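You operate a simulated robot arm through the tools that you are given. There is no shell and no other tool. Be economical: measure what you need, move in short steps, check, and stop when the job is done.

You are at the controls of a simulated robot arm. One attempt, no reset.

Task
Take the beaker out of the clean cabinet and shut the cabinet down.
Fine: beaker on the steel table; fan knob to 1, fan and lamp off, sash to SHUT.

The check looks at the end state, three seconds after you hand in, the way a careful person would. Anything else that was tipped, shoved, dropped, spilled or broken makes it a failure.

Robot
A 6-joint arm with a two-finger parallel gripper on a trunk, on a base that drives. Base frame: it is fixed to the floor where the robot stands at the start and does not move with it; the origin is under the middle of the robot, x ahead of it, y to its left, z up. Lengths are in m, angles in degrees, forces in N, time in s.
With the tool pointing down near the work surface it reaches from about 0.16 to 0.48 m from the robot's upright axis, wherever it stands. Its first joint turns from -166.0 to 166.0 degrees. Places, roughly: beaker [-2.25, -2.5, 0]; cabinet lamp switch [0.4, -0.2, 1.4]; fan knob [0.3, -0.3, 1.3]; fan switch [0.4, -0.3, 1.4]; mute key [0.4, -0.3, 1.2]; pump switch [0.5, -0.4, 0.2]; steel rack [0.5, -1.25, 1]; steel table [0.6, 0.3, 0.9]; suction pedal [0.4, -1.2, 0.2]; tube [0.75, -1, 1]; vacuum tap [0.3, -0.2, 1]; wide tube [0.5, -1.25, 1]. Payload 4.1 kg.
The tool frame sits at the grasp point between the pads (the TCP): z along the fingers, y along the line on which they close. The tips reach 0.023 m beyond it. Largest opening 0.094 m; finger width 0.038, thickness 0.01; the body of the gripper, 0.054 by 0.096 m, starts 0.039 m behind the TCP.
Orientation is that of the tool frame in the base frame, as a unit quaternion [x, y, z, w]. With the fingers straight down and closing along the base's y, the tool's x points along the base's -x, its y along +y and its z along -z.

Tools
- The arm moves only by the tool apply_moves. Its argument "rows" is a list of rows, each an object (a shift or turn left out is 0, a gripper value left out holds the last) with "translation": the shift along the tool's x, y, z in units of 250 mm (1.0 is 250 mm), a list of three; "turn": the turn, a rotation vector about the tool's x, y, z in units of 120 degrees (1.0 is 120 degrees), a list of three; "fingers": the closure in counts, from 0 (fully open) to 255 (shut). In form: [{"translation": [x, y, z], "turn": [rx, ry, rz], "fingers": fingers}, ...]. A call has 1 to 20 rows; each row is the pose to reach, as a shift and turn from the pose commanded when the call began, along the tool's axes at that moment. A call with a number of a shift or a turn outside -1 to 1 is refused whole. Rows are played at 5 a second. More than 0.05 m and 8.6 degrees between two rows, or a gripper value outside its range, and nothing of the call is played. Where a pose cannot be reached the arm comes as near as it can. A force on the tool above 50 N (or 10 N above the force at the start of the call, whichever is more), or a blocked arm, ends the call early, and 0.2 s more pass. The fingers move at their own pace (about 0.045 m/s each) and stop on an object; they squeeze with about 22 N. The grip force told is the motor's: it shows also when the fingers shut on nothing. Time passes only in rows, and 0.2 s behind the last, so rows that repeat a pose let the fingers close. It gives the time, the measured TCP pose, the force on the tool (base axes), the opening and the grip force at its end, in the units of the frame above (readings bear some noise), with the torque about the TCP (base axes, N m) and any sound that the robot's microphone picked up, and new pictures: "pictures" is both (left out), scene, wrist or none.
- Cameras (640 x 400 px; columns grow to the right, rows downward): "scene" is now at [0.0004, 0.1027, 1.5711]; the picture's right is [-0.72, -0.69, 0.00], its down [-0.43, 0.44, -0.79] and it looks along [0.55, -0.57, -0.61] (base axes); focal length 252 px, centre (320, 200). "wrist" rides on the gripper at [0.086, 0.016, -0.075] in the tool frame; the picture's right is [-0.18, 0.98, 0.00], its down [-0.58, -0.11, -0.81] and it looks along [-0.79, -0.15, 0.59] (tool axes); focal length 243 px, centre (320, 200).
- lift_body(by): slides the trunk up (or, below 0, down) by that many m; the arm and the scene camera ride with it, the base frame stays. It gives what a move gives, with no picture.
- steer(legs): drives the robot by 1 to 6 legs, each [ahead, turn to the left] in m and degrees, along the robot's own axes; the way and the turn of a leg run together, so that a leg with both is an arc; at most 1.5 m and 180 degrees a leg. The arm and the cameras ride along, it lands a little off, and it stops where it bumps. It gives what a move gives, and a new picture of the scene camera.
- aim_head(pan, tilt): turns the head with the scene camera to pan (to the left, within 155 degrees either way) and tilt (down, from -29 to 69), counted from straight ahead of the robot. It gives what a move gives, and a new picture of the scene camera.
- probe_pixels(camera, pixels): for up to 12 pixels [column, row] of the newest picture of that camera ("zoom" is the newest enlarged one), the place [x, y, z] in the base frame of the surface seen there, good to about 0.002 m. The clock stands still meanwhile.
- close_up(camera, box): a new picture of the part [left, top, right, bottom] of that camera's present view, enlarged. The clock stands still meanwhile.
- sign_off(): hands the job in; it is judged then, once.

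Go step by step. Measure first, check grasps and placings, and put right what went wrong. The budget is 80 turns and 260 pictures, counting those below and the enlarged ones. Unless the task says otherwise, let go and move clear before handing in, and close with one line.

The tools are called after "Request:" by a JSON object that holds its "name" and its "arguments". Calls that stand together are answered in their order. apply_moves: Moves the arm, as the interface text tells. Its arguments: {"type":"object","properties":{"rows":{"type":"array","items":{"type":"object","properties":{"translation":{"type":"array","items":{"type":"number"}},"turn":{"type":"array","items":{"type":"number"}},"fingers":{"type":"number"}}}},"pictures":{"type":"string","enum":["both","scene","wrist","none"]}},"required":["rows"]} The other tools are called the same way: lift_body (by) slides the trunk up or down; steer (legs) drives the base; aim_head (pan, tilt) turns the head that bears the scene camera; probe_pixels (camera, pixels) gives the place of the surface under pixels of a picture; close_up (camera, box) takes an enlarged picture of a part of a camera's view; sign_off () hands the job in.

At the start:

```text
t: 0.0
tcp_pos: [0.2934, -0.217, 1.1499]
tcp_rot: [0.0, 1.0, 0.0, 0.001]
contact_force: [0.4, 0.1, 0.4]
moment: [0.02, 0.0, -0.02]
width: 0.0939
grasp_force: 0.1
trunk travel left (down, up): [-0.525, 0.065]
robot x, y, heading: [0.0014, -0.0052, -0.1]
head pan, tilt: [-46.1, 37.9]
```

scene: 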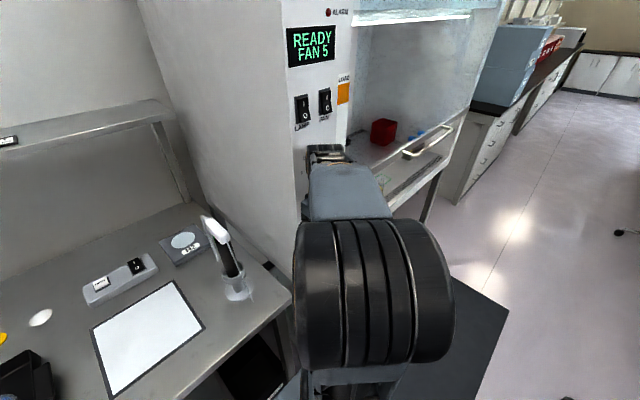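
wrist: 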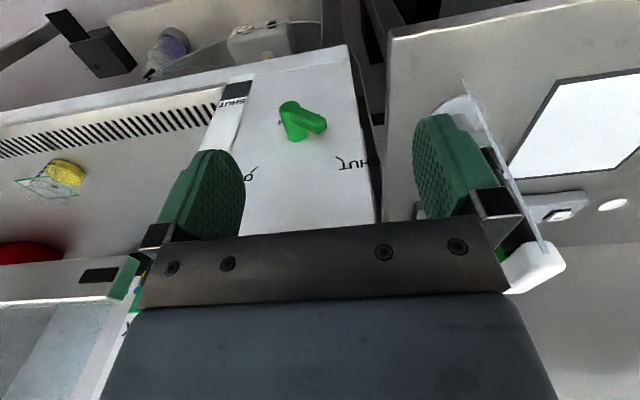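

The scene picture shows the cabinet's panel (READY FAN 5) with the arm blocking the cabinet's front. I look closer at the panel and the cabinet inside, and turn the head.

Request:
{"name": "close_up", "arguments": {"camera": "scene", "box": [270, 0, 510, 200]}}

Request:
{"name": "aim_head", "arguments": {"pan": -30, "tilt": 5}}

Request:
{"name": "aim_head", "arguments": {"pan": -75, "tilt": 25}}

```text
2.00 times, centred on (390, 100) of scene
```

zoom: 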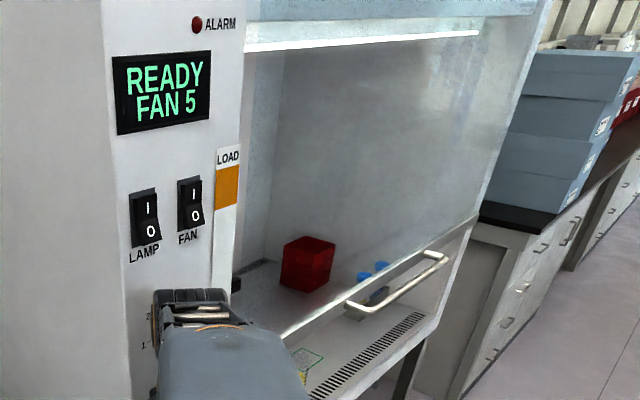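

```text
t: 1.0
tcp_pos: [0.294, -0.2181, 1.1498]
tcp_rot: [-0.001, 1.0, -0.001, 0.0]
contact_force: [0.0, 0.5, -0.1]
moment: [0.02, 0.03, 0.01]
width: 0.094
grasp_force: 0.1
trunk travel left (down, up): [-0.525, 0.065]
robot x, y, heading: [0.0004, -0.0045, 0.1]
head pan, tilt: [-30.0, 5.0]
```

scene: 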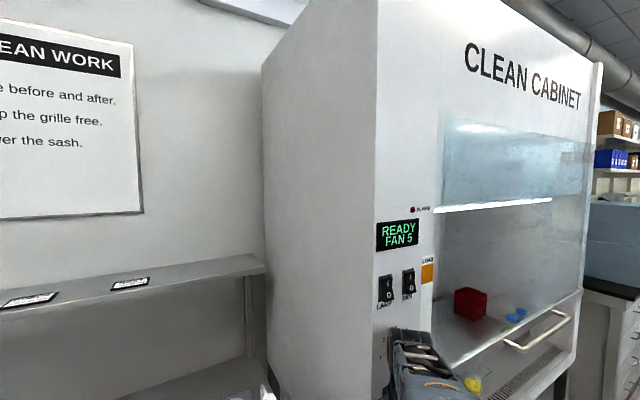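

```text
t: 2.1
tcp_pos: [0.2915, -0.216, 1.1499]
tcp_rot: [0.001, 1.0, 0.001, 0.0]
contact_force: [0.6, -0.5, -0.8]
moment: [-0.02, -0.02, -0.01]
width: 0.094
grasp_force: 0.1
trunk travel left (down, up): [-0.525, 0.065]
robot x, y, heading: [0.0012, -0.0007, -0.1]
head pan, tilt: [-75.0, 25.0]
```

scene: 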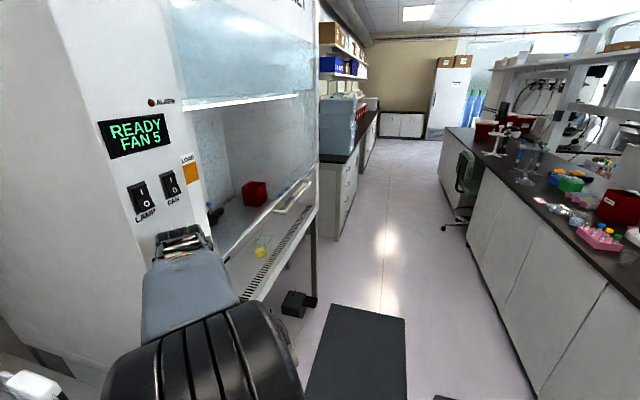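

The cabinet faces -x, with a beaker (yellow content, about 262,245) near the grille. I read the poster and labels, and look at the work table.

Request:
{"name": "close_up", "arguments": {"camera": "scene", "box": [80, 80, 330, 320]}}

Request:
{"name": "close_up", "arguments": {"camera": "wrist", "box": [0, 0, 400, 250]}}

Request:
{"name": "probe_pixels", "arguments": {"camera": "scene", "pixels": [[138, 197], [170, 184], [134, 134], [190, 170], [262, 250], [255, 245], [253, 195], [285, 205], [300, 190], [290, 240], [240, 100], [230, 240]]}}

Request:
{"name": "aim_head", "arguments": {"pan": 15, "tilt": 20}}

```text
1.67 times, centred on (205, 200) of scene
```

zoom: 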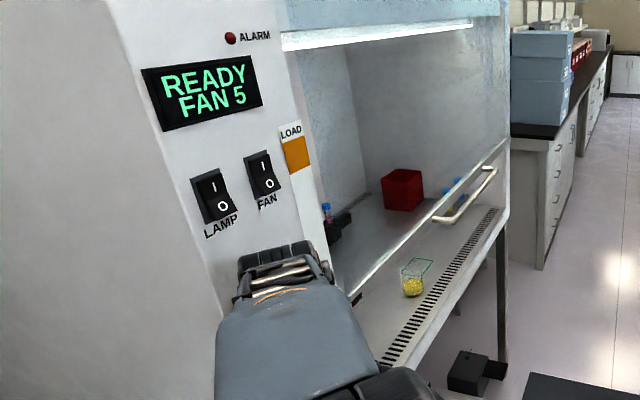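

```text
1.60 times, centred on (200, 125) of wrist
```

zoom: 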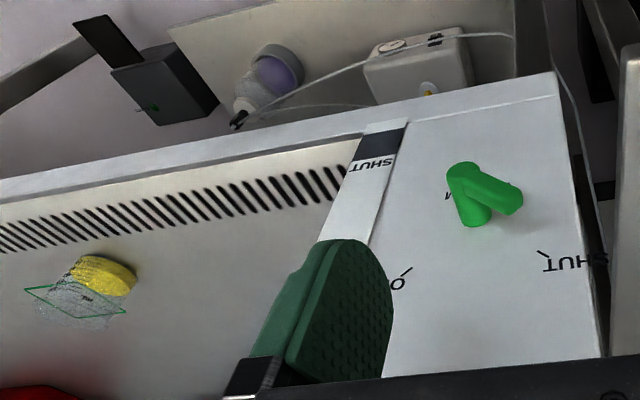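

```text
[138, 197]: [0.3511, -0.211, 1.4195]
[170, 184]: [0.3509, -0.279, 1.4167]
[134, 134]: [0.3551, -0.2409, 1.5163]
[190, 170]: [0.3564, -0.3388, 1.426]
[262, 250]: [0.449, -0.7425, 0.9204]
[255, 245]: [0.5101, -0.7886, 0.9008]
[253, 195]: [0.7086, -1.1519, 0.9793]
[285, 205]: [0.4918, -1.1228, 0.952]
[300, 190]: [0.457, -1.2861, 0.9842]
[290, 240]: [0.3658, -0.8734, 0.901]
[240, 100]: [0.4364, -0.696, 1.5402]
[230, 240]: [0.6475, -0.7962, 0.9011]
```

```text
t: 3.8
tcp_pos: [0.2932, -0.2166, 1.1501]
tcp_rot: [0.0, 1.0, 0.0, 0.0]
contact_force: [-0.4, 0.6, 0.0]
moment: [-0.03, 0.01, 0.01]
width: 0.0941
grasp_force: 0.0
trunk travel left (down, up): [-0.525, 0.065]
robot x, y, heading: [-0.0023, -0.0035, -0.0]
head pan, tilt: [15.0, 20.0]
```

scene: 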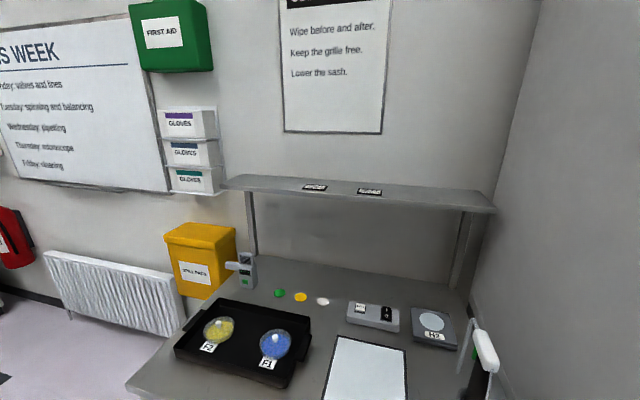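

The steel table is in view: tray with dishes, marked dots, white sheet, balance and a pipette stand on the right. I look closer and measure it.

Request:
{"name": "close_up", "arguments": {"camera": "scene", "box": [140, 170, 510, 400]}}

Request:
{"name": "probe_pixels", "arguments": {"camera": "scene", "pixels": [[335, 340], [405, 350], [330, 385], [365, 385], [310, 310], [430, 370], [485, 350], [400, 325], [355, 320], [300, 320], [130, 385], [460, 300]]}}

Request:
{"name": "aim_head", "arguments": {"pan": 5, "tilt": 55}}

```text
1.73 times, centred on (325, 285) of scene
```

zoom: 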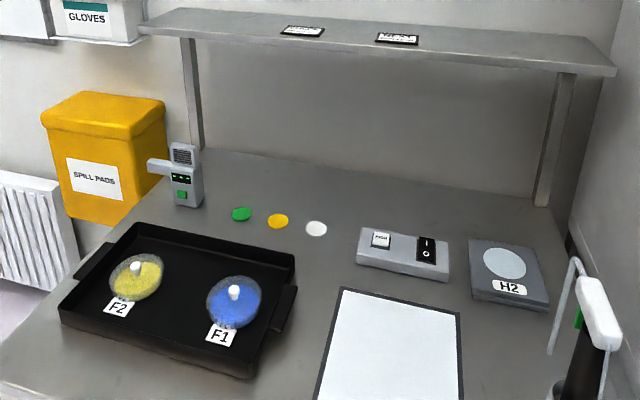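

```text
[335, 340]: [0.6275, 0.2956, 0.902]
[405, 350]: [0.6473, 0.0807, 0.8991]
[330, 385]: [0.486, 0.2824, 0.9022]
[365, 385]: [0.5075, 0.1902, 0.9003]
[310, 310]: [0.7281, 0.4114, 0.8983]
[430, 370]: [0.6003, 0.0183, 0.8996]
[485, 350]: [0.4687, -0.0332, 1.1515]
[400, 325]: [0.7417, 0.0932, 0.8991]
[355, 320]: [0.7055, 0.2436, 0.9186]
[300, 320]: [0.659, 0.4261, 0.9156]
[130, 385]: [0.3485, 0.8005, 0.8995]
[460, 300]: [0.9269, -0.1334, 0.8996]
```

```text
t: 4.8
tcp_pos: [0.2938, -0.2168, 1.1502]
tcp_rot: [0.0, 1.0, 0.0, 0.0]
contact_force: [-0.5, 0.2, 0.1]
moment: [0.01, 0.02, 0.0]
width: 0.0939
grasp_force: 0.0
trunk travel left (down, up): [-0.525, 0.065]
robot x, y, heading: [0.0004, 0.0004, -0.1]
head pan, tilt: [5.0, 55.0]
```

scene: 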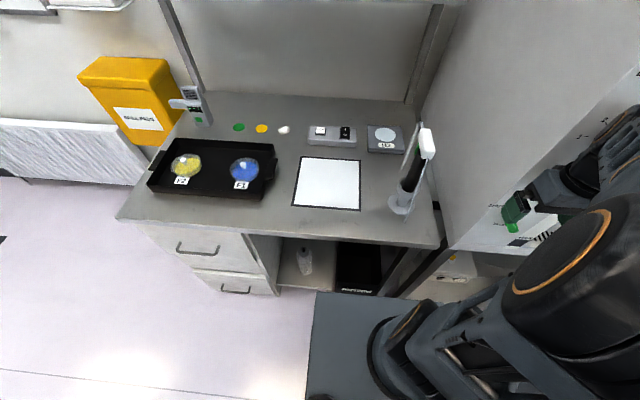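

Now measure the table's front region to choose the set-down spot.

Request:
{"name": "probe_pixels", "arguments": {"camera": "scene", "pixels": [[293, 207], [360, 209], [265, 198], [278, 180], [120, 217], [280, 232], [330, 225], [400, 212], [430, 243], [375, 190], [370, 170], [300, 150]]}}

Request:
{"name": "close_up", "arguments": {"camera": "scene", "box": [260, 100, 460, 260]}}

Request:
{"name": "aim_head", "arguments": {"pan": -155, "tilt": 30}}

```text
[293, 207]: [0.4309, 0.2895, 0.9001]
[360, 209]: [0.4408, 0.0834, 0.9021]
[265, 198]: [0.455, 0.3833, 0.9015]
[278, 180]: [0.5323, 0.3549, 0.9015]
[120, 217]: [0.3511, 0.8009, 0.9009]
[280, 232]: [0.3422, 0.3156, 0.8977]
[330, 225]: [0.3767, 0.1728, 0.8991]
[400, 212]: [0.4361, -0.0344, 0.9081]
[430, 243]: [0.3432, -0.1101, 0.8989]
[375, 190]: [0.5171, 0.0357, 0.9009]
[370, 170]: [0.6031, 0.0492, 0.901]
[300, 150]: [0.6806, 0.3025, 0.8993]
```

```text
2.50 times, centred on (360, 180) of scene
```

zoom: 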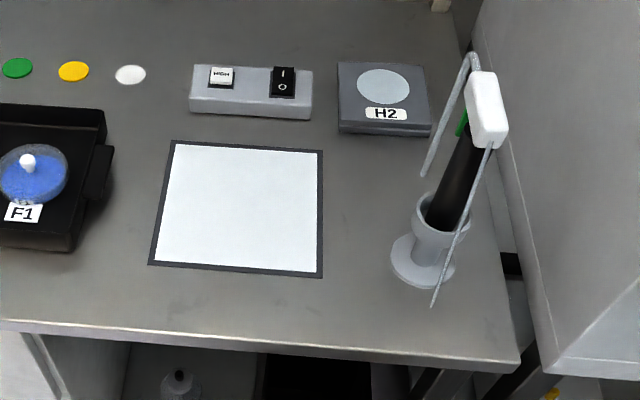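

```text
t: 7.2
tcp_pos: [0.293, -0.2176, 1.1501]
tcp_rot: [0.0, 1.0, 0.0, 0.0]
contact_force: [0.0, 0.5, -0.3]
moment: [0.03, -0.02, 0.01]
width: 0.0939
grasp_force: 0.1
trunk travel left (down, up): [-0.525, 0.065]
robot x, y, heading: [0.002, -0.0002, -0.1]
head pan, tilt: [-154.7, 30.0]
```

scene: 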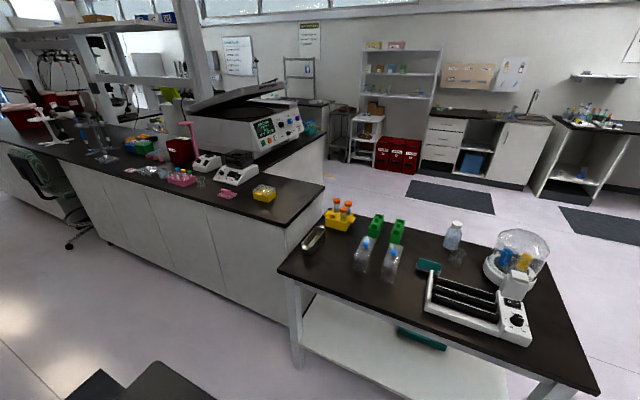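

Surroundings noted; the beaker to take is the one in the cabinet near (0.47,-0.75,0.9). I pull the arm in a bit and look at the sash from here before driving.

Request:
{"name": "apply_moves", "arguments": {"rows": [{"translation": [0.18, 0, 0]}, {"translation": [0.32, 0, 0]}], "pictures": "wrist"}}

Request:
{"name": "steer", "arguments": {"legs": [[-0.1, 0], [0, -90], [0.5, 0]]}}

Request:
{"name": "aim_head", "arguments": {"pan": 60, "tilt": 30}}

```text
t: 7.8
tcp_pos: [0.2138, -0.2176, 1.1508]
tcp_rot: [0.0, 1.0, 0.0, 0.0]
contact_force: [-0.1, -0.3, -0.2]
moment: [-0.05, 0.0, 0.0]
width: 0.0939
grasp_force: 0.1
trunk travel left (down, up): [-0.525, 0.065]
robot x, y, heading: [-0.0013, 0.0019, -0.0]
head pan, tilt: [-154.7, 30.0]
```

wrist: 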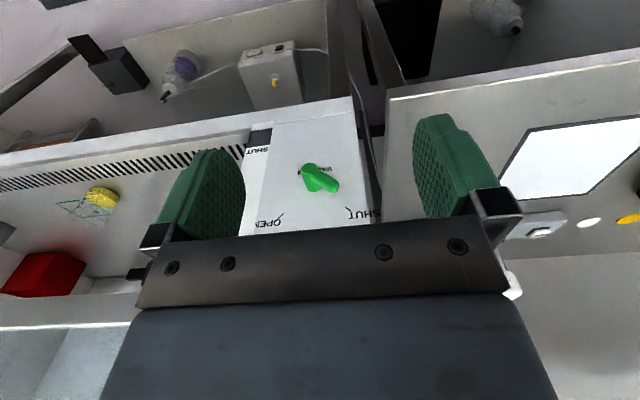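

```text
t: 15.4
tcp_pos: [-0.3276, -0.7169, 1.1496]
tcp_rot: [0.713, 0.702, 0.0, 0.0]
contact_force: [1.3, 0.0, 0.5]
moment: [0.01, 0.0, 0.01]
width: 0.0937
grasp_force: 0.0
trunk travel left (down, up): [-0.525, 0.065]
robot x, y, heading: [-0.107, -0.5072, -91.0]
head pan, tilt: [-154.7, 30.0]
```

scene: 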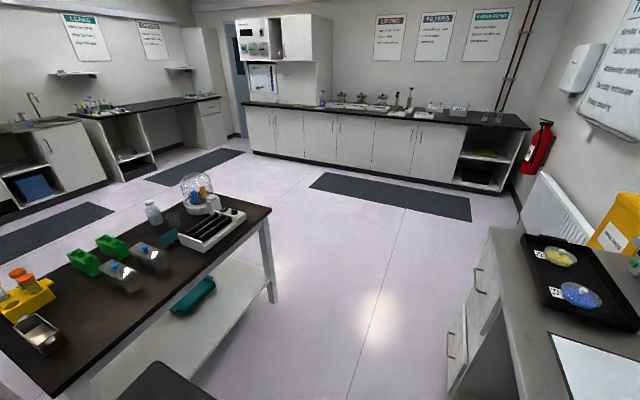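

```text
t: 18.5
tcp_pos: [-0.327, -0.7157, 1.1485]
tcp_rot: [0.712, 0.702, -0.001, 0.0]
contact_force: [0.4, -0.4, -0.3]
moment: [0.0, -0.02, 0.01]
width: 0.0938
grasp_force: 0.0
trunk travel left (down, up): [-0.525, 0.065]
robot x, y, heading: [-0.1055, -0.5045, -91.1]
head pan, tilt: [60.0, 30.0]
```

scene: 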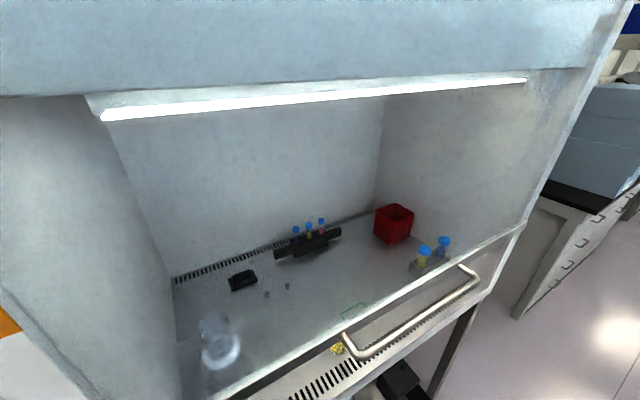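

Inside are several vessels: a clear one at (218,345) and a yellow-bottomed one at (340,345). I zoom to tell which is the beaker.

Request:
{"name": "close_up", "arguments": {"camera": "scene", "box": [160, 200, 480, 400]}}

Request:
{"name": "probe_pixels", "arguments": {"camera": "scene", "pixels": [[220, 358], [217, 325], [338, 349], [425, 258], [443, 247], [308, 245], [245, 283], [392, 220], [370, 352], [475, 285], [350, 330], [300, 360]]}}

Request:
{"name": "aim_head", "arguments": {"pan": 80, "tilt": 45}}

```text
2.00 times, centred on (320, 300) of scene
```

zoom: 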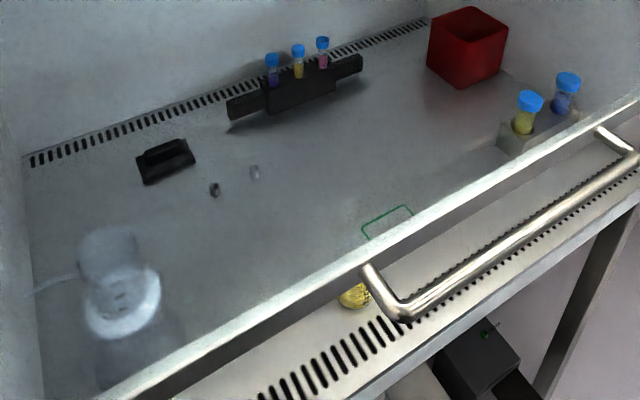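

```text
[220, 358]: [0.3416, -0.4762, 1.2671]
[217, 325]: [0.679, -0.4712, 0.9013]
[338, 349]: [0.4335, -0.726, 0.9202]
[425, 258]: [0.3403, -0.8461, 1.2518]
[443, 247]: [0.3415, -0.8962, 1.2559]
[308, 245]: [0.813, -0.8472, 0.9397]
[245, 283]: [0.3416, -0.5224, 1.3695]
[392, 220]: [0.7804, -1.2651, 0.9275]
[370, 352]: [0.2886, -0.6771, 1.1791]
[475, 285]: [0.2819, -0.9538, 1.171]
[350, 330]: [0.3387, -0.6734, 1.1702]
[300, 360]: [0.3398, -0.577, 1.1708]
```

```text
t: 19.3
tcp_pos: [-0.3265, -0.7154, 1.1486]
tcp_rot: [0.713, 0.701, 0.0, 0.0]
contact_force: [0.0, -1.3, -0.3]
moment: [-0.01, 0.02, 0.01]
width: 0.0938
grasp_force: 0.2
trunk travel left (down, up): [-0.525, 0.065]
robot x, y, heading: [-0.1062, -0.5034, -91.0]
head pan, tilt: [80.0, 45.0]
```

scene: 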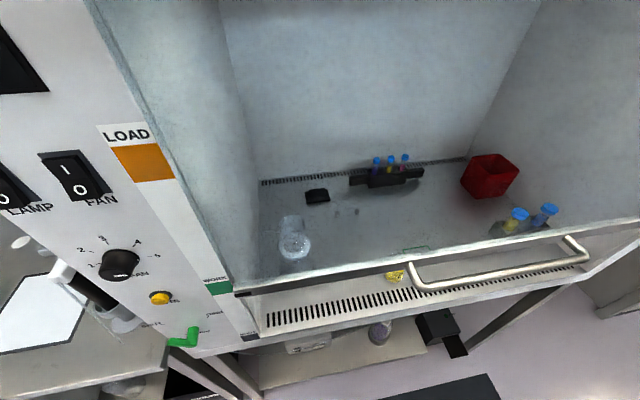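

The panel strip marks LOAD / WORK / SHUT; the sash bar is at WORK (z≈1.17). I zoom on the panel and on both vessels.

Request:
{"name": "close_up", "arguments": {"camera": "scene", "box": [0, 100, 300, 360]}}

Request:
{"name": "close_up", "arguments": {"camera": "scene", "box": [250, 180, 450, 320]}}

Request:
{"name": "probe_pixels", "arguments": {"camera": "scene", "pixels": [[118, 262], [137, 255], [160, 297], [185, 340], [220, 285], [250, 338], [150, 160], [75, 185], [62, 165], [10, 185], [395, 275], [300, 260]]}}

```text
1.54 times, centred on (150, 230) of scene
```

zoom: 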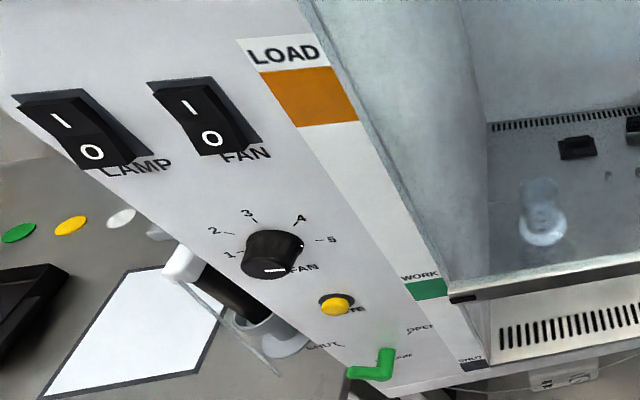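

```text
2.86 times, centred on (350, 250) of scene
```

zoom: 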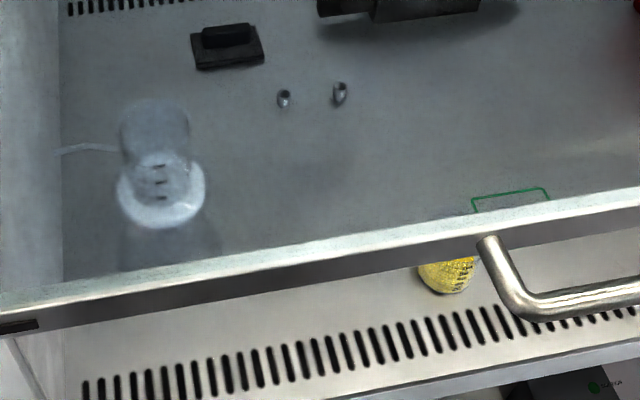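

```text
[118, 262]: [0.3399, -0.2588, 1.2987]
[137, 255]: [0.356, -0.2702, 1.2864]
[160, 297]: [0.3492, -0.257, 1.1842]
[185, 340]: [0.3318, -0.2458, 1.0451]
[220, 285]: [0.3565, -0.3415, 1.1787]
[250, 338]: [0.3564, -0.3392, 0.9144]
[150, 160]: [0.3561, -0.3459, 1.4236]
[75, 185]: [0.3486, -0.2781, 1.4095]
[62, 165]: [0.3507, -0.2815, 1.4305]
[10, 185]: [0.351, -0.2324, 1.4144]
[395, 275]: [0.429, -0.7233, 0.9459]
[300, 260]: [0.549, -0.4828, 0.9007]
```

The clear vessel's nature is still unclear, so I drive in front of the cabinet at the beaker's y and look from there.

Request:
{"name": "steer", "arguments": {"legs": [[0.22, 0], [0, 90]]}}

Request:
{"name": "aim_head", "arguments": {"pan": 10, "tilt": 45}}

```text
t: 24.8
tcp_pos: [0.101, -0.9428, 1.1499]
tcp_rot: [0.007, 1.0, 0.001, 0.0]
contact_force: [0.3, -0.1, 0.0]
moment: [-0.02, 0.02, -0.01]
width: 0.0939
grasp_force: 0.1
trunk travel left (down, up): [-0.525, 0.065]
robot x, y, heading: [-0.1089, -0.7274, -0.9]
head pan, tilt: [80.0, 45.0]
```

scene: 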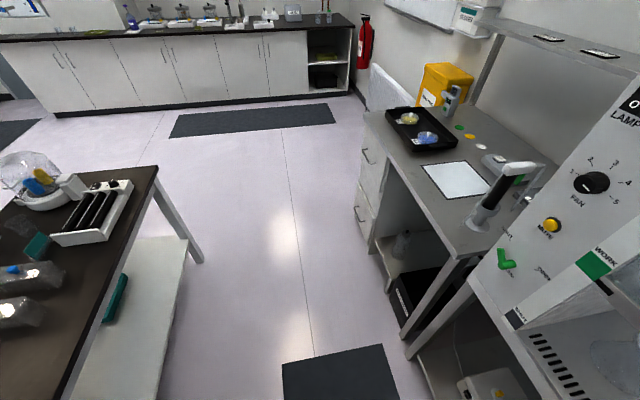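

```text
t: 26.2
tcp_pos: [0.1015, -0.9421, 1.1489]
tcp_rot: [0.007, 1.0, 0.0, -0.001]
contact_force: [0.4, 0.1, 0.2]
moment: [0.0, 0.01, -0.03]
width: 0.0942
grasp_force: 0.1
trunk travel left (down, up): [-0.525, 0.065]
robot x, y, heading: [-0.1092, -0.7241, -0.9]
head pan, tilt: [10.0, 45.0]
```

scene: 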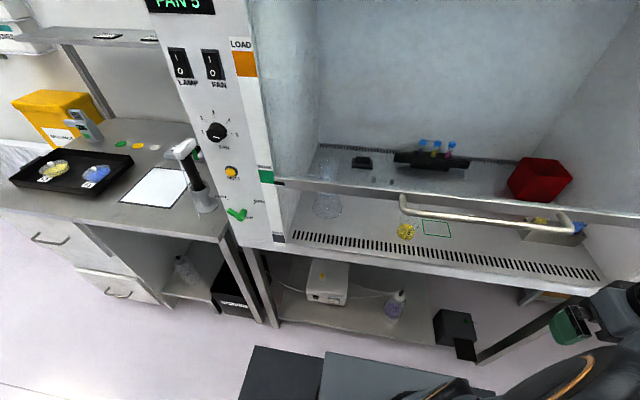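

From here both vessels show below the sash bar. I zoom on them.

Request:
{"name": "close_up", "arguments": {"camera": "scene", "box": [280, 130, 480, 270]}}

Request:
{"name": "close_up", "arguments": {"camera": "scene", "box": [170, 30, 290, 250]}}

Request:
{"name": "probe_pixels", "arguments": {"camera": "scene", "pixels": [[405, 235], [405, 226], [327, 212], [340, 212], [325, 190], [330, 218], [424, 234], [450, 236], [422, 221], [448, 223], [550, 235], [400, 250]]}}

```text
2.86 times, centred on (380, 200) of scene
```

zoom: 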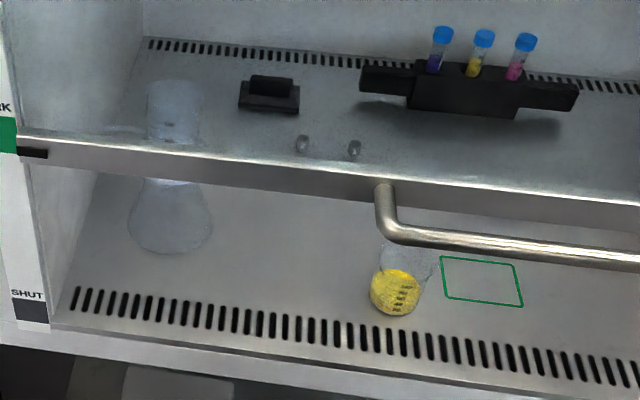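

```text
1.82 times, centred on (230, 140) of scene
```

zoom: 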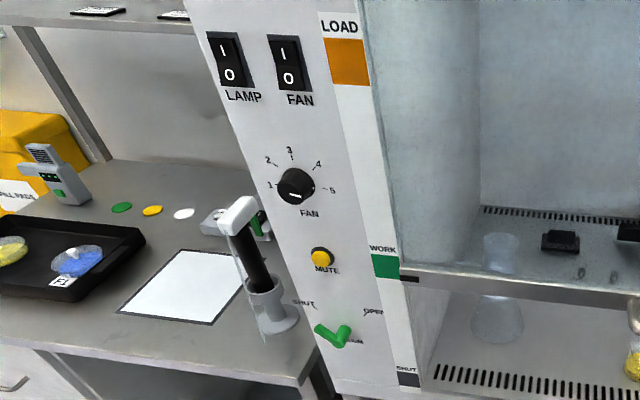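

```text
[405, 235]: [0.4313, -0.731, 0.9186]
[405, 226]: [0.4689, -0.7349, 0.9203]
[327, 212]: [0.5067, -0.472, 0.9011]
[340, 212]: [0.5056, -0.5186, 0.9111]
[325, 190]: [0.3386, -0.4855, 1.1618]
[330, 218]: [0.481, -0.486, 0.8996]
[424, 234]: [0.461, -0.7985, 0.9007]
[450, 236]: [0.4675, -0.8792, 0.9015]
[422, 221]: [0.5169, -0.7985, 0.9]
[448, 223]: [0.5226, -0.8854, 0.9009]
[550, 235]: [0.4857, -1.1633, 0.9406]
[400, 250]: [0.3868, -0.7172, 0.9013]
```

The clear one is a conical flask; the graduated vessel with yellow liquid at (405,230) is the beaker, centre ≈(0.455,-0.733). I back up a bit, then turn the tool gradually to a forward-pointing, 25°-down side grasp with the camera on top.

Request:
{"name": "steer", "arguments": {"legs": [[-0.13, 0]]}}

Request:
{"name": "apply_moves", "arguments": {"rows": [{"translation": [-0.02, 0.04, 0], "turn": [0.0358, 0, -0.0562]}, {"translation": [-0.04, 0.08, 0], "turn": [0.0716, 0, -0.1124]}, {"translation": [-0.06, 0.12, 0], "turn": [0.1074, 0, -0.1687]}, {"translation": [-0.08, 0.16, 0], "turn": [0.1432, 0, -0.2249]}, {"translation": [-0.1, 0.2, 0], "turn": [0.179, 0, -0.2811]}, {"translation": [-0.12, 0.24, 0], "turn": [0.2148, 0, -0.3373]}, {"translation": [-0.14, 0.28, 0], "turn": [0.2506, 0, -0.3936]}, {"translation": [-0.16, 0.32, 0], "turn": [0.2864, 0, -0.4498]}, {"translation": [-0.18, 0.36, 0], "turn": [0.3222, 0, -0.506]}, {"translation": [-0.2, 0.4, 0], "turn": [0.358, 0, -0.5622]}, {"translation": [-0.22, 0.44, 0], "turn": [0.3938, 0, -0.6185]}, {"translation": [-0.24, 0.48, 0], "turn": [0.4296, 0, -0.6747]}, {"translation": [-0.26, 0.52, 0], "turn": [0.4654, 0, -0.7309]}, {"translation": [-0.28, 0.56, 0], "turn": [0.5012, 0, -0.7871]}, {"translation": [-0.3, 0.6, 0], "turn": [0.537, 0, -0.8434]}]}}

```text
t: 27.5
tcp_pos: [-0.0325, -0.9385, 1.149]
tcp_rot: [0.005, 1.0, 0.0, 0.0]
contact_force: [-0.8, 0.6, 0.2]
moment: [-0.01, 0.0, -0.03]
width: 0.094
grasp_force: 0.1
trunk travel left (down, up): [-0.525, 0.065]
robot x, y, heading: [-0.2455, -0.7213, -0.6]
head pan, tilt: [10.0, 45.0]
```

scene: 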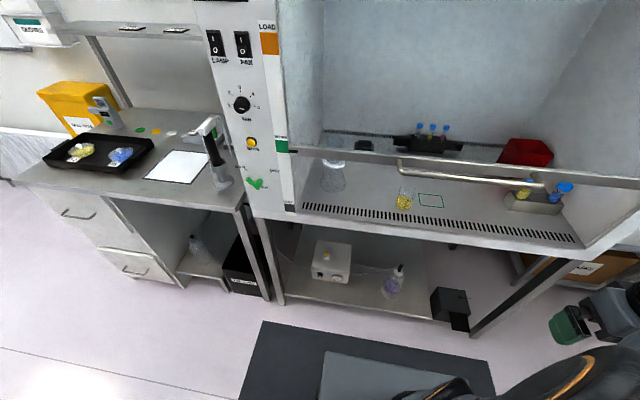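

```text
t: 30.7
tcp_pos: [0.0911, -0.7869, 1.1899]
tcp_rot: [0.734, -0.507, 0.452, 0.017]
contact_force: [0.1, 0.0, -0.2]
moment: [0.04, 0.01, 0.01]
width: 0.0939
grasp_force: 0.1
out of reach, approached as far as the arm can: row 9, 10, 11, 12, 13, 14, 15
trunk travel left (down, up): [-0.525, 0.065]
robot x, y, heading: [-0.2477, -0.7211, -0.6]
head pan, tilt: [10.0, 45.0]
```

scene: 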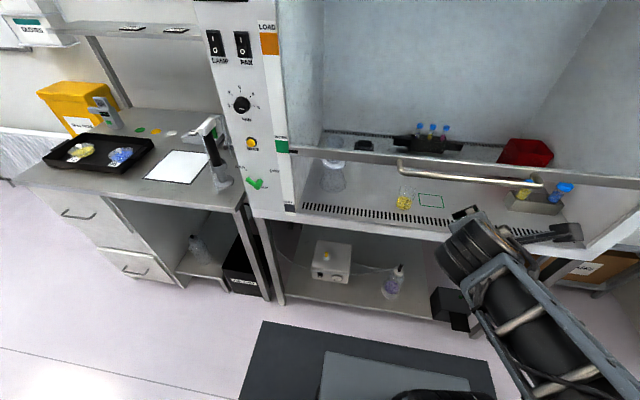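
wrist: 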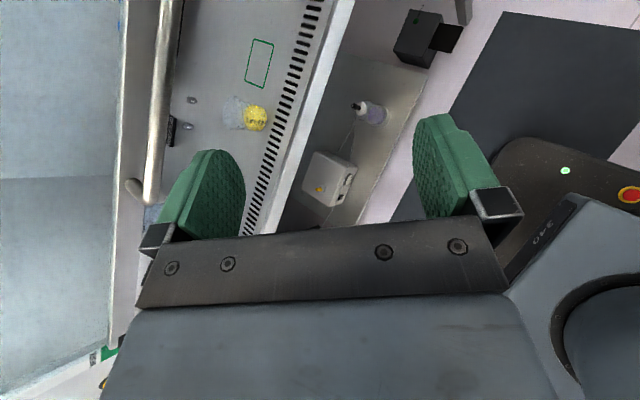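

The arm turned mostly but was too close to reach the pose; I finish the turn while moving out along +x.

Request:
{"name": "apply_moves", "arguments": {"rows": [{"translation": [-0.028, -0.05, 0.038], "turn": [0.0358, 0.0016, -0.0525]}, {"translation": [-0.056, -0.099, 0.076], "turn": [0.0717, 0.0033, -0.105]}, {"translation": [-0.084, -0.149, 0.114], "turn": [0.1075, 0.0049, -0.1575]}, {"translation": [-0.112, -0.199, 0.152], "turn": [0.1434, 0.0065, -0.21]}, {"translation": [-0.139, -0.248, 0.19], "turn": [0.1792, 0.0081, -0.2625]}, {"translation": [-0.167, -0.298, 0.228], "turn": [0.215, 0.0098, -0.315]}, {"translation": [-0.195, -0.347, 0.266], "turn": [0.2509, 0.0114, -0.3675]}, {"translation": [-0.223, -0.397, 0.304], "turn": [0.2867, 0.013, -0.42]}]}}

```text
t: 32.5
tcp_pos: [0.2054, -0.707, 1.176]
tcp_rot: [0.834, 0.002, 0.552, -0.001]
contact_force: [0.2, 0.8, -0.7]
moment: [-0.01, 0.01, 0.02]
width: 0.0941
grasp_force: 0.1
out of reach, approached as far as the arm can: row 1, 2, 3, 4, 5, 6, 8
trunk travel left (down, up): [-0.525, 0.065]
robot x, y, heading: [-0.2422, -0.7214, -0.9]
head pan, tilt: [10.0, 45.0]
```

scene: 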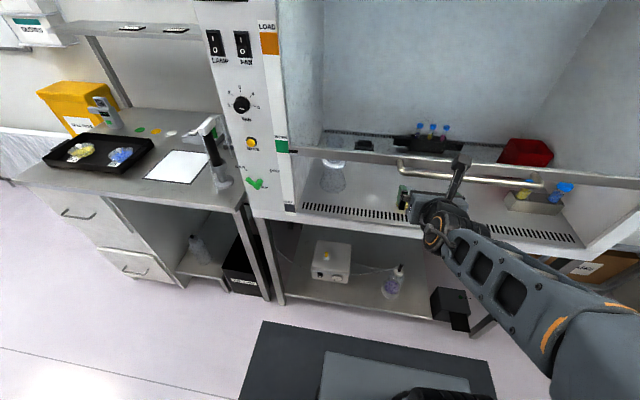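
wrist: 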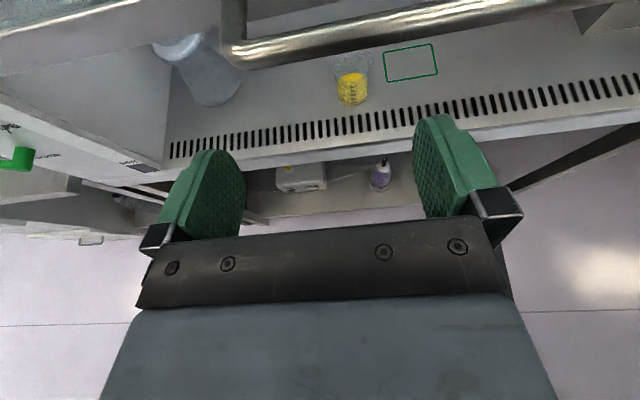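

Good pose: tool forward, 23° down. I zoom the wrist view on the beaker, measure its height, and lower the trunk so the gripper gets below the sash.

Request:
{"name": "close_up", "arguments": {"camera": "wrist", "box": [280, 20, 440, 120]}}

Request:
{"name": "lift_body", "arguments": {"by": -0.2}}

Request:
{"name": "apply_moves", "arguments": {"rows": [{"translation": [0, 0, 0]}]}}

```text
4.00 times, centred on (360, 70) of wrist
```

zoom: 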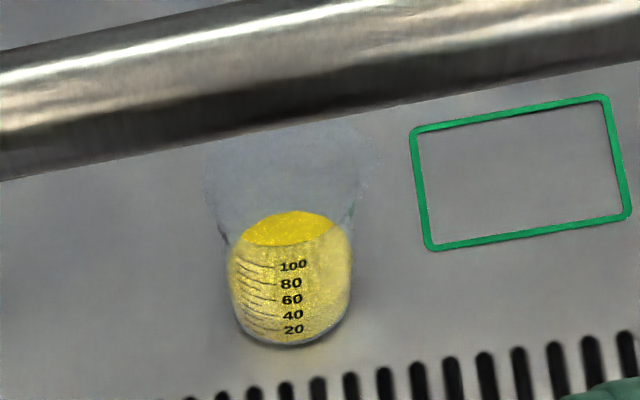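

```text
t: 34.7
tcp_pos: [0.2047, -0.7077, 0.9773]
tcp_rot: [0.833, 0.001, 0.553, -0.001]
contact_force: [0.0, 0.6, -0.7]
moment: [0.0, 0.0, -0.01]
width: 0.0939
grasp_force: 0.1
trunk travel left (down, up): [-0.325, 0.265]
robot x, y, heading: [-0.2441, -0.7217, -1.0]
head pan, tilt: [10.0, 45.0]
```

```text
t: 35.1
tcp_pos: [0.2042, -0.7082, 0.9761]
tcp_rot: [0.833, 0.0, 0.553, 0.0]
contact_force: [-0.2, -0.4, -0.4]
moment: [-0.02, -0.02, 0.03]
width: 0.0937
grasp_force: 0.1
trunk travel left (down, up): [-0.325, 0.265]
robot x, y, heading: [-0.248, -0.7197, -0.9]
head pan, tilt: [10.0, 45.0]
```

scene: 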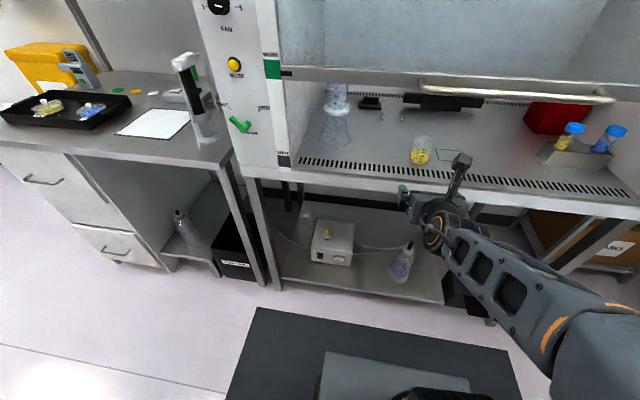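
wrist: 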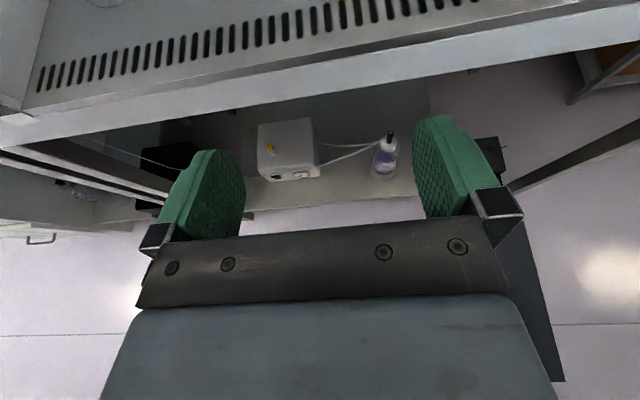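

I measure the beaker from this lower viewpoint, (421,150) in scene.

Request:
{"name": "close_up", "arguments": {"camera": "scene", "box": [390, 115, 470, 185]}}

Request:
{"name": "probe_pixels", "arguments": {"camera": "scene", "pixels": [[421, 161], [421, 155], [421, 150], [421, 145], [421, 140], [413, 157], [417, 157], [425, 157], [429, 157], [412, 143], [430, 143], [421, 165]]}}

```text
5.71 times, centred on (430, 150) of scene
```

zoom: 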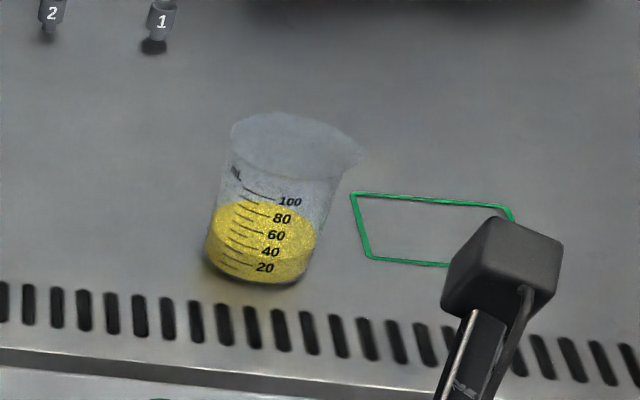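

```text
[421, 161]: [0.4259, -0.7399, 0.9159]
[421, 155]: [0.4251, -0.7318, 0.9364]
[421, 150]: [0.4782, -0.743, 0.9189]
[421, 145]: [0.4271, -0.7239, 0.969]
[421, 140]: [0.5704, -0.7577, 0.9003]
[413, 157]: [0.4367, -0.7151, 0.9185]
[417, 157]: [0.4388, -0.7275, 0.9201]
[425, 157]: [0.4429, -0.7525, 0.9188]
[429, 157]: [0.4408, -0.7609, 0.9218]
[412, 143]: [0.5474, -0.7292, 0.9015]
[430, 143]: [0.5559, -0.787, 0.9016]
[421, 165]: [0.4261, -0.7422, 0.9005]
```

Beaker: centre ≈(0.452,-0.737), radius ≈0.026, height ≈0.075, liquid low. I align laterally, and drive ahead part of the way.

Request:
{"name": "apply_moves", "arguments": {"rows": [{"translation": [0, 0.074, 0]}, {"translation": [0, 0.148, 0]}], "pictures": "none"}}

Request:
{"name": "steer", "arguments": {"legs": [[0.13, 0.9]]}}

Request:
{"name": "apply_moves", "arguments": {"rows": [{"translation": [0, 0, 0]}], "pictures": "wrist"}}

```text
t: 35.7
tcp_pos: [0.2024, -0.7152, 0.983]
tcp_rot: [0.834, -0.001, 0.551, 0.004]
contact_force: [0.9, 0.0, 0.1]
moment: [-0.02, 0.02, 0.02]
width: 0.0943
grasp_force: 0.1
out of reach, approached as far as the arm can: row 1, 2
trunk travel left (down, up): [-0.325, 0.265]
robot x, y, heading: [-0.2415, -0.7193, -0.7]
head pan, tilt: [10.0, 45.0]
```

```text
t: 37.0
tcp_pos: [0.3309, -0.7091, 0.9836]
tcp_rot: [0.834, 0.004, 0.551, 0.0]
contact_force: [-0.2, -0.8, 0.6]
moment: [0.01, 0.0, 0.0]
width: 0.094
grasp_force: 0.1
trunk travel left (down, up): [-0.325, 0.265]
robot x, y, heading: [-0.1162, -0.7231, -0.2]
head pan, tilt: [10.0, 45.0]
```

scene: 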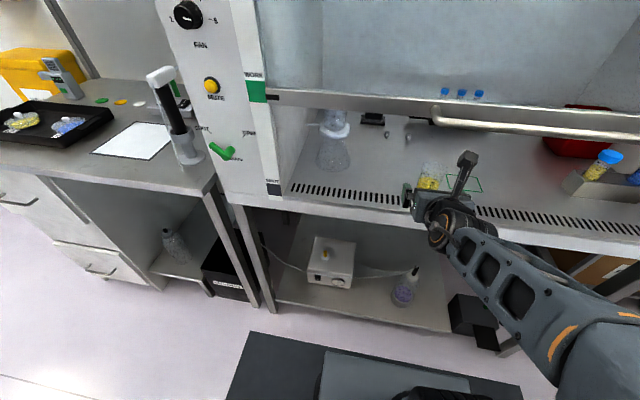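

```text
t: 37.4
tcp_pos: [0.331, -0.7094, 0.9837]
tcp_rot: [0.834, 0.004, 0.551, 0.0]
contact_force: [0.1, -0.3, -0.6]
moment: [0.0, 0.01, 0.02]
width: 0.094
grasp_force: 0.1
trunk travel left (down, up): [-0.325, 0.265]
robot x, y, heading: [-0.1184, -0.725, 0.1]
head pan, tilt: [10.0, 45.0]
```

wrist: 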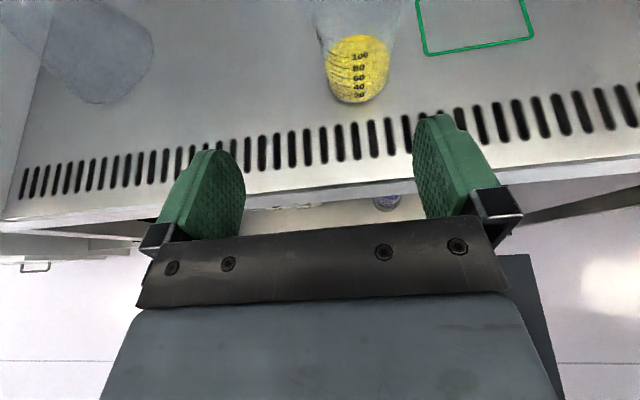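

The arm is at its outreach limit, so I pull in 4 cm while shifting 3 cm to -y, then drive the rest.

Request:
{"name": "apply_moves", "arguments": {"rows": [{"translation": [-0.062, 0, -0.147]}, {"translation": [-0.062, 0.056, -0.147]}, {"translation": [-0.062, 0.112, -0.147]}], "pictures": "none"}}

```text
t: 38.2
tcp_pos: [0.3012, -0.7173, 0.9933]
tcp_rot: [0.835, 0.003, 0.55, 0.002]
contact_force: [-0.3, 0.1, 1.1]
moment: [0.0, 0.0, -0.03]
width: 0.094
grasp_force: 0.1
out of reach, approached as far as the arm can: row 1, 2, 3
trunk travel left (down, up): [-0.325, 0.265]
robot x, y, heading: [-0.1141, -0.7191, 0.1]
head pan, tilt: [10.0, 45.0]
```

Still limited; it seems the fold-in limit rather than outreach, so I go outward instead.

Request:
{"name": "apply_moves", "arguments": {"rows": [{"translation": [0.01, 0.02, 0.1]}, {"translation": [0.02, 0.04, 0.19]}, {"translation": [0.027, 0.08, 0.27]}, {"translation": [0.027, 0.08, 0.32]}], "pictures": "wrist"}}

```text
t: 39.2
tcp_pos: [0.3701, -0.7159, 0.9698]
tcp_rot: [0.85, -0.005, 0.526, 0.019]
contact_force: [0.2, -0.4, -0.3]
moment: [0.01, 0.04, 0.01]
width: 0.0941
grasp_force: 0.1
out of reach, approached as far as the arm can: row 1, 2, 3, 4
trunk travel left (down, up): [-0.325, 0.265]
robot x, y, heading: [-0.1139, -0.7236, 0.1]
head pan, tilt: [10.0, 45.0]
```

wrist: 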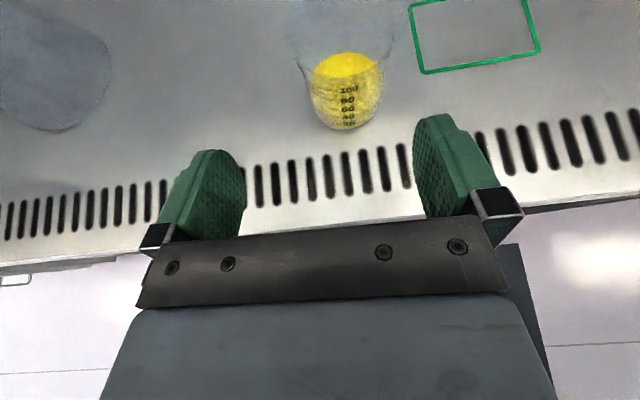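

Lateral motion is stuck at a joint limit, so I use the base: turn 2.3° right, lower the trunk 15 mm, then check before driving on.

Request:
{"name": "lift_body", "arguments": {"by": -0.015}}

Request:
{"name": "steer", "arguments": {"legs": [[0, -2.4]]}}

Request:
{"name": "apply_moves", "arguments": {"rows": [{"translation": [0, 0, 0]}], "pictures": "wrist"}}

```text
t: 39.8
tcp_pos: [0.3688, -0.7167, 0.954]
tcp_rot: [0.85, -0.005, 0.527, 0.019]
contact_force: [0.4, -0.7, 0.0]
moment: [0.01, 0.02, -0.05]
width: 0.094
grasp_force: 0.1
trunk travel left (down, up): [-0.31, 0.28]
robot x, y, heading: [-0.1143, -0.7237, -0.0]
head pan, tilt: [10.0, 45.0]
```

```text
t: 40.6
tcp_pos: [0.3704, -0.737, 0.9538]
tcp_rot: [0.849, -0.024, 0.526, 0.031]
contact_force: [-0.4, 0.4, -1.1]
moment: [0.02, 0.02, -0.01]
width: 0.0942
grasp_force: 0.0
trunk travel left (down, up): [-0.31, 0.28]
robot x, y, heading: [-0.1189, -0.7204, -2.5]
head pan, tilt: [10.0, 45.0]
```

scene: 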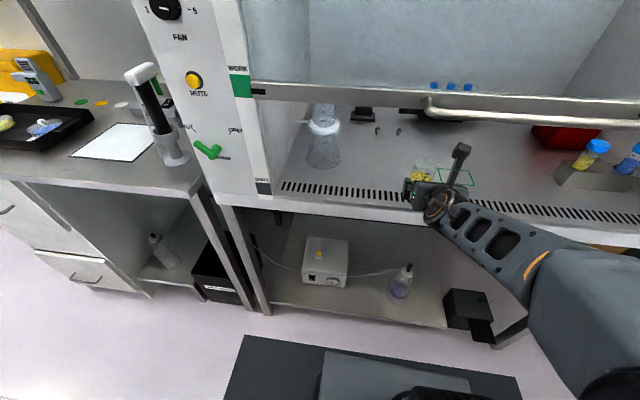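

```text
t: 41.0
tcp_pos: [0.3693, -0.7365, 0.9546]
tcp_rot: [0.85, -0.024, 0.525, 0.031]
contact_force: [-0.1, -0.3, 0.1]
moment: [-0.01, -0.03, -0.02]
width: 0.0942
grasp_force: 0.1
trunk travel left (down, up): [-0.31, 0.28]
robot x, y, heading: [-0.1174, -0.724, -2.2]
head pan, tilt: [10.0, 45.0]
```

wrist: 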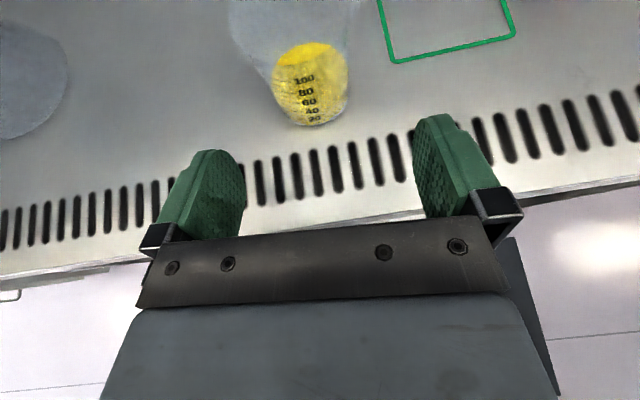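

Aligned (TCP y -0.737). I drive ahead the last 7 cm so the pads straddle the beaker.

Request:
{"name": "steer", "arguments": {"legs": [[0.05, 0]]}}

Request:
{"name": "apply_moves", "arguments": {"rows": [{"translation": [0, 0, 0]}], "pictures": "wrist"}}

```text
t: 41.9
tcp_pos: [0.4188, -0.7401, 0.9539]
tcp_rot: [0.85, -0.024, 0.526, 0.03]
contact_force: [-0.9, 0.5, 0.8]
moment: [0.03, 0.02, 0.0]
width: 0.0939
grasp_force: 0.1
trunk travel left (down, up): [-0.31, 0.28]
robot x, y, heading: [-0.0667, -0.7258, -2.4]
head pan, tilt: [10.0, 45.0]
```

scene: 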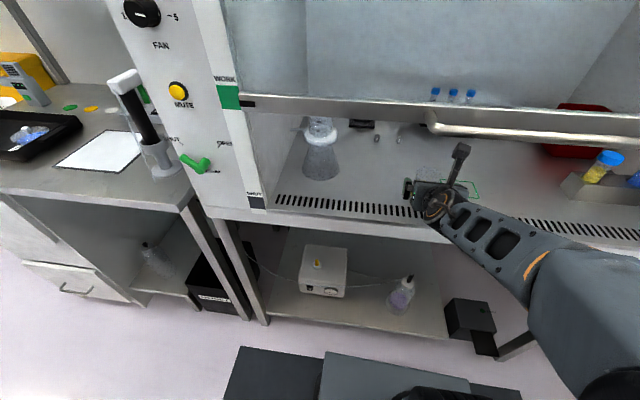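

```text
t: 42.3
tcp_pos: [0.4192, -0.7401, 0.9546]
tcp_rot: [0.85, -0.024, 0.526, 0.031]
contact_force: [-0.6, 0.9, 0.5]
moment: [0.0, 0.04, 0.03]
width: 0.0939
grasp_force: 0.0
trunk travel left (down, up): [-0.31, 0.28]
robot x, y, heading: [-0.0629, -0.7209, -2.4]
head pan, tilt: [10.0, 45.0]
```

wrist: 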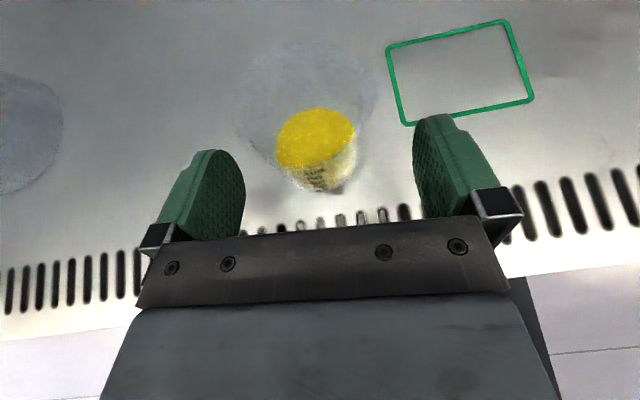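

The beaker sits well between the fingers (310,150). I drive 2.5 cm more and look.

Request:
{"name": "steer", "arguments": {"legs": [[0.026, 0.3]]}}

Request:
{"name": "apply_moves", "arguments": {"rows": [{"translation": [0, 0, 0]}], "pictures": "wrist"}}

```text
t: 43.1
tcp_pos: [0.4439, -0.7386, 0.9549]
tcp_rot: [0.85, -0.022, 0.526, 0.029]
contact_force: [0.4, 0.3, -0.5]
moment: [0.05, 0.01, 0.0]
width: 0.0938
grasp_force: 0.0
trunk travel left (down, up): [-0.31, 0.28]
robot x, y, heading: [-0.042, -0.7286, -2.0]
head pan, tilt: [10.0, 45.0]
```

scene: 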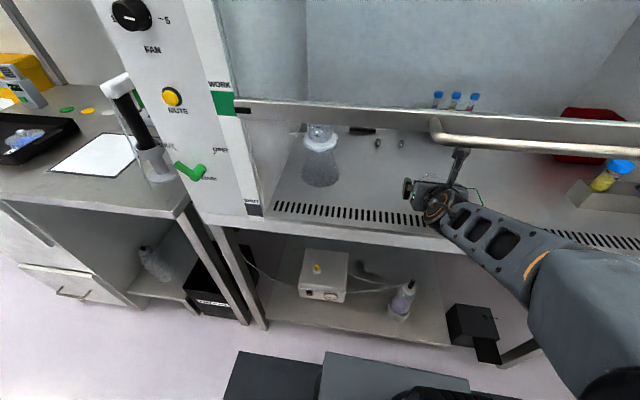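

```text
t: 43.5
tcp_pos: [0.4453, -0.7383, 0.9539]
tcp_rot: [0.85, -0.022, 0.526, 0.029]
contact_force: [-0.1, -0.7, 0.1]
moment: [-0.01, -0.01, -0.03]
width: 0.0939
grasp_force: 0.1
trunk travel left (down, up): [-0.31, 0.28]
robot x, y, heading: [-0.0433, -0.7226, -2.0]
head pan, tilt: [10.0, 45.0]
```

wrist: 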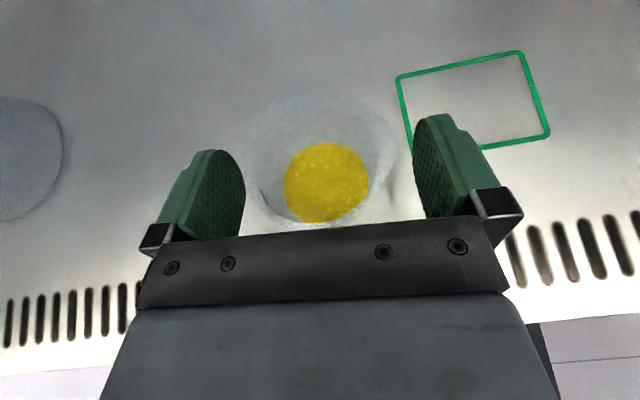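

The beaker is centred between the pads. I close gently.

Request:
{"name": "apply_moves", "arguments": {"rows": [{"fingers": 60}, {"fingers": 100}, {"fingers": 130}, {"fingers": 160}, {"fingers": 160}, {"fingers": 160}, {"fingers": 160}], "pictures": "wrist"}}

```text
t: 45.1
tcp_pos: [0.4449, -0.739, 0.9538]
tcp_rot: [0.85, -0.022, 0.526, 0.029]
contact_force: [0.2, 0.9, 1.6]
moment: [0.11, -0.04, -0.04]
width: 0.055
grasp_force: 22.2
trunk travel left (down, up): [-0.31, 0.28]
robot x, y, heading: [-0.0366, -0.7286, -2.0]
head pan, tilt: [10.0, 45.0]
```

wrist: 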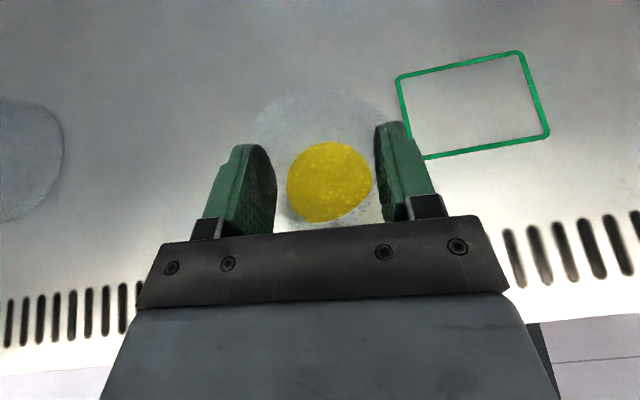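

Held (width 0.055, 22 N). I lift 4 cm with the trunk and check.

Request:
{"name": "lift_body", "arguments": {"by": 0.04}}

Request:
{"name": "close_up", "arguments": {"camera": "wrist", "box": [160, 40, 480, 240]}}

```text
t: 45.9
tcp_pos: [0.4444, -0.7367, 0.9942]
tcp_rot: [0.85, -0.021, 0.525, 0.028]
contact_force: [-0.1, 0.1, -0.6]
moment: [0.03, -0.02, 0.0]
width: 0.0546
grasp_force: 22.1
trunk travel left (down, up): [-0.35, 0.24]
robot x, y, heading: [-0.0397, -0.7242, -2.2]
head pan, tilt: [10.0, 45.0]
```

```text
2.00 times, centred on (320, 140) of wrist
```

zoom: 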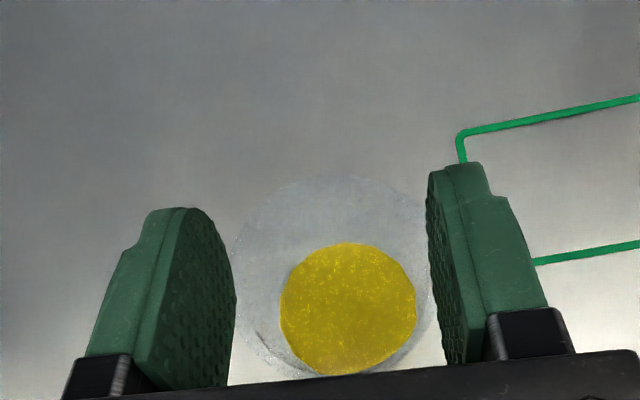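

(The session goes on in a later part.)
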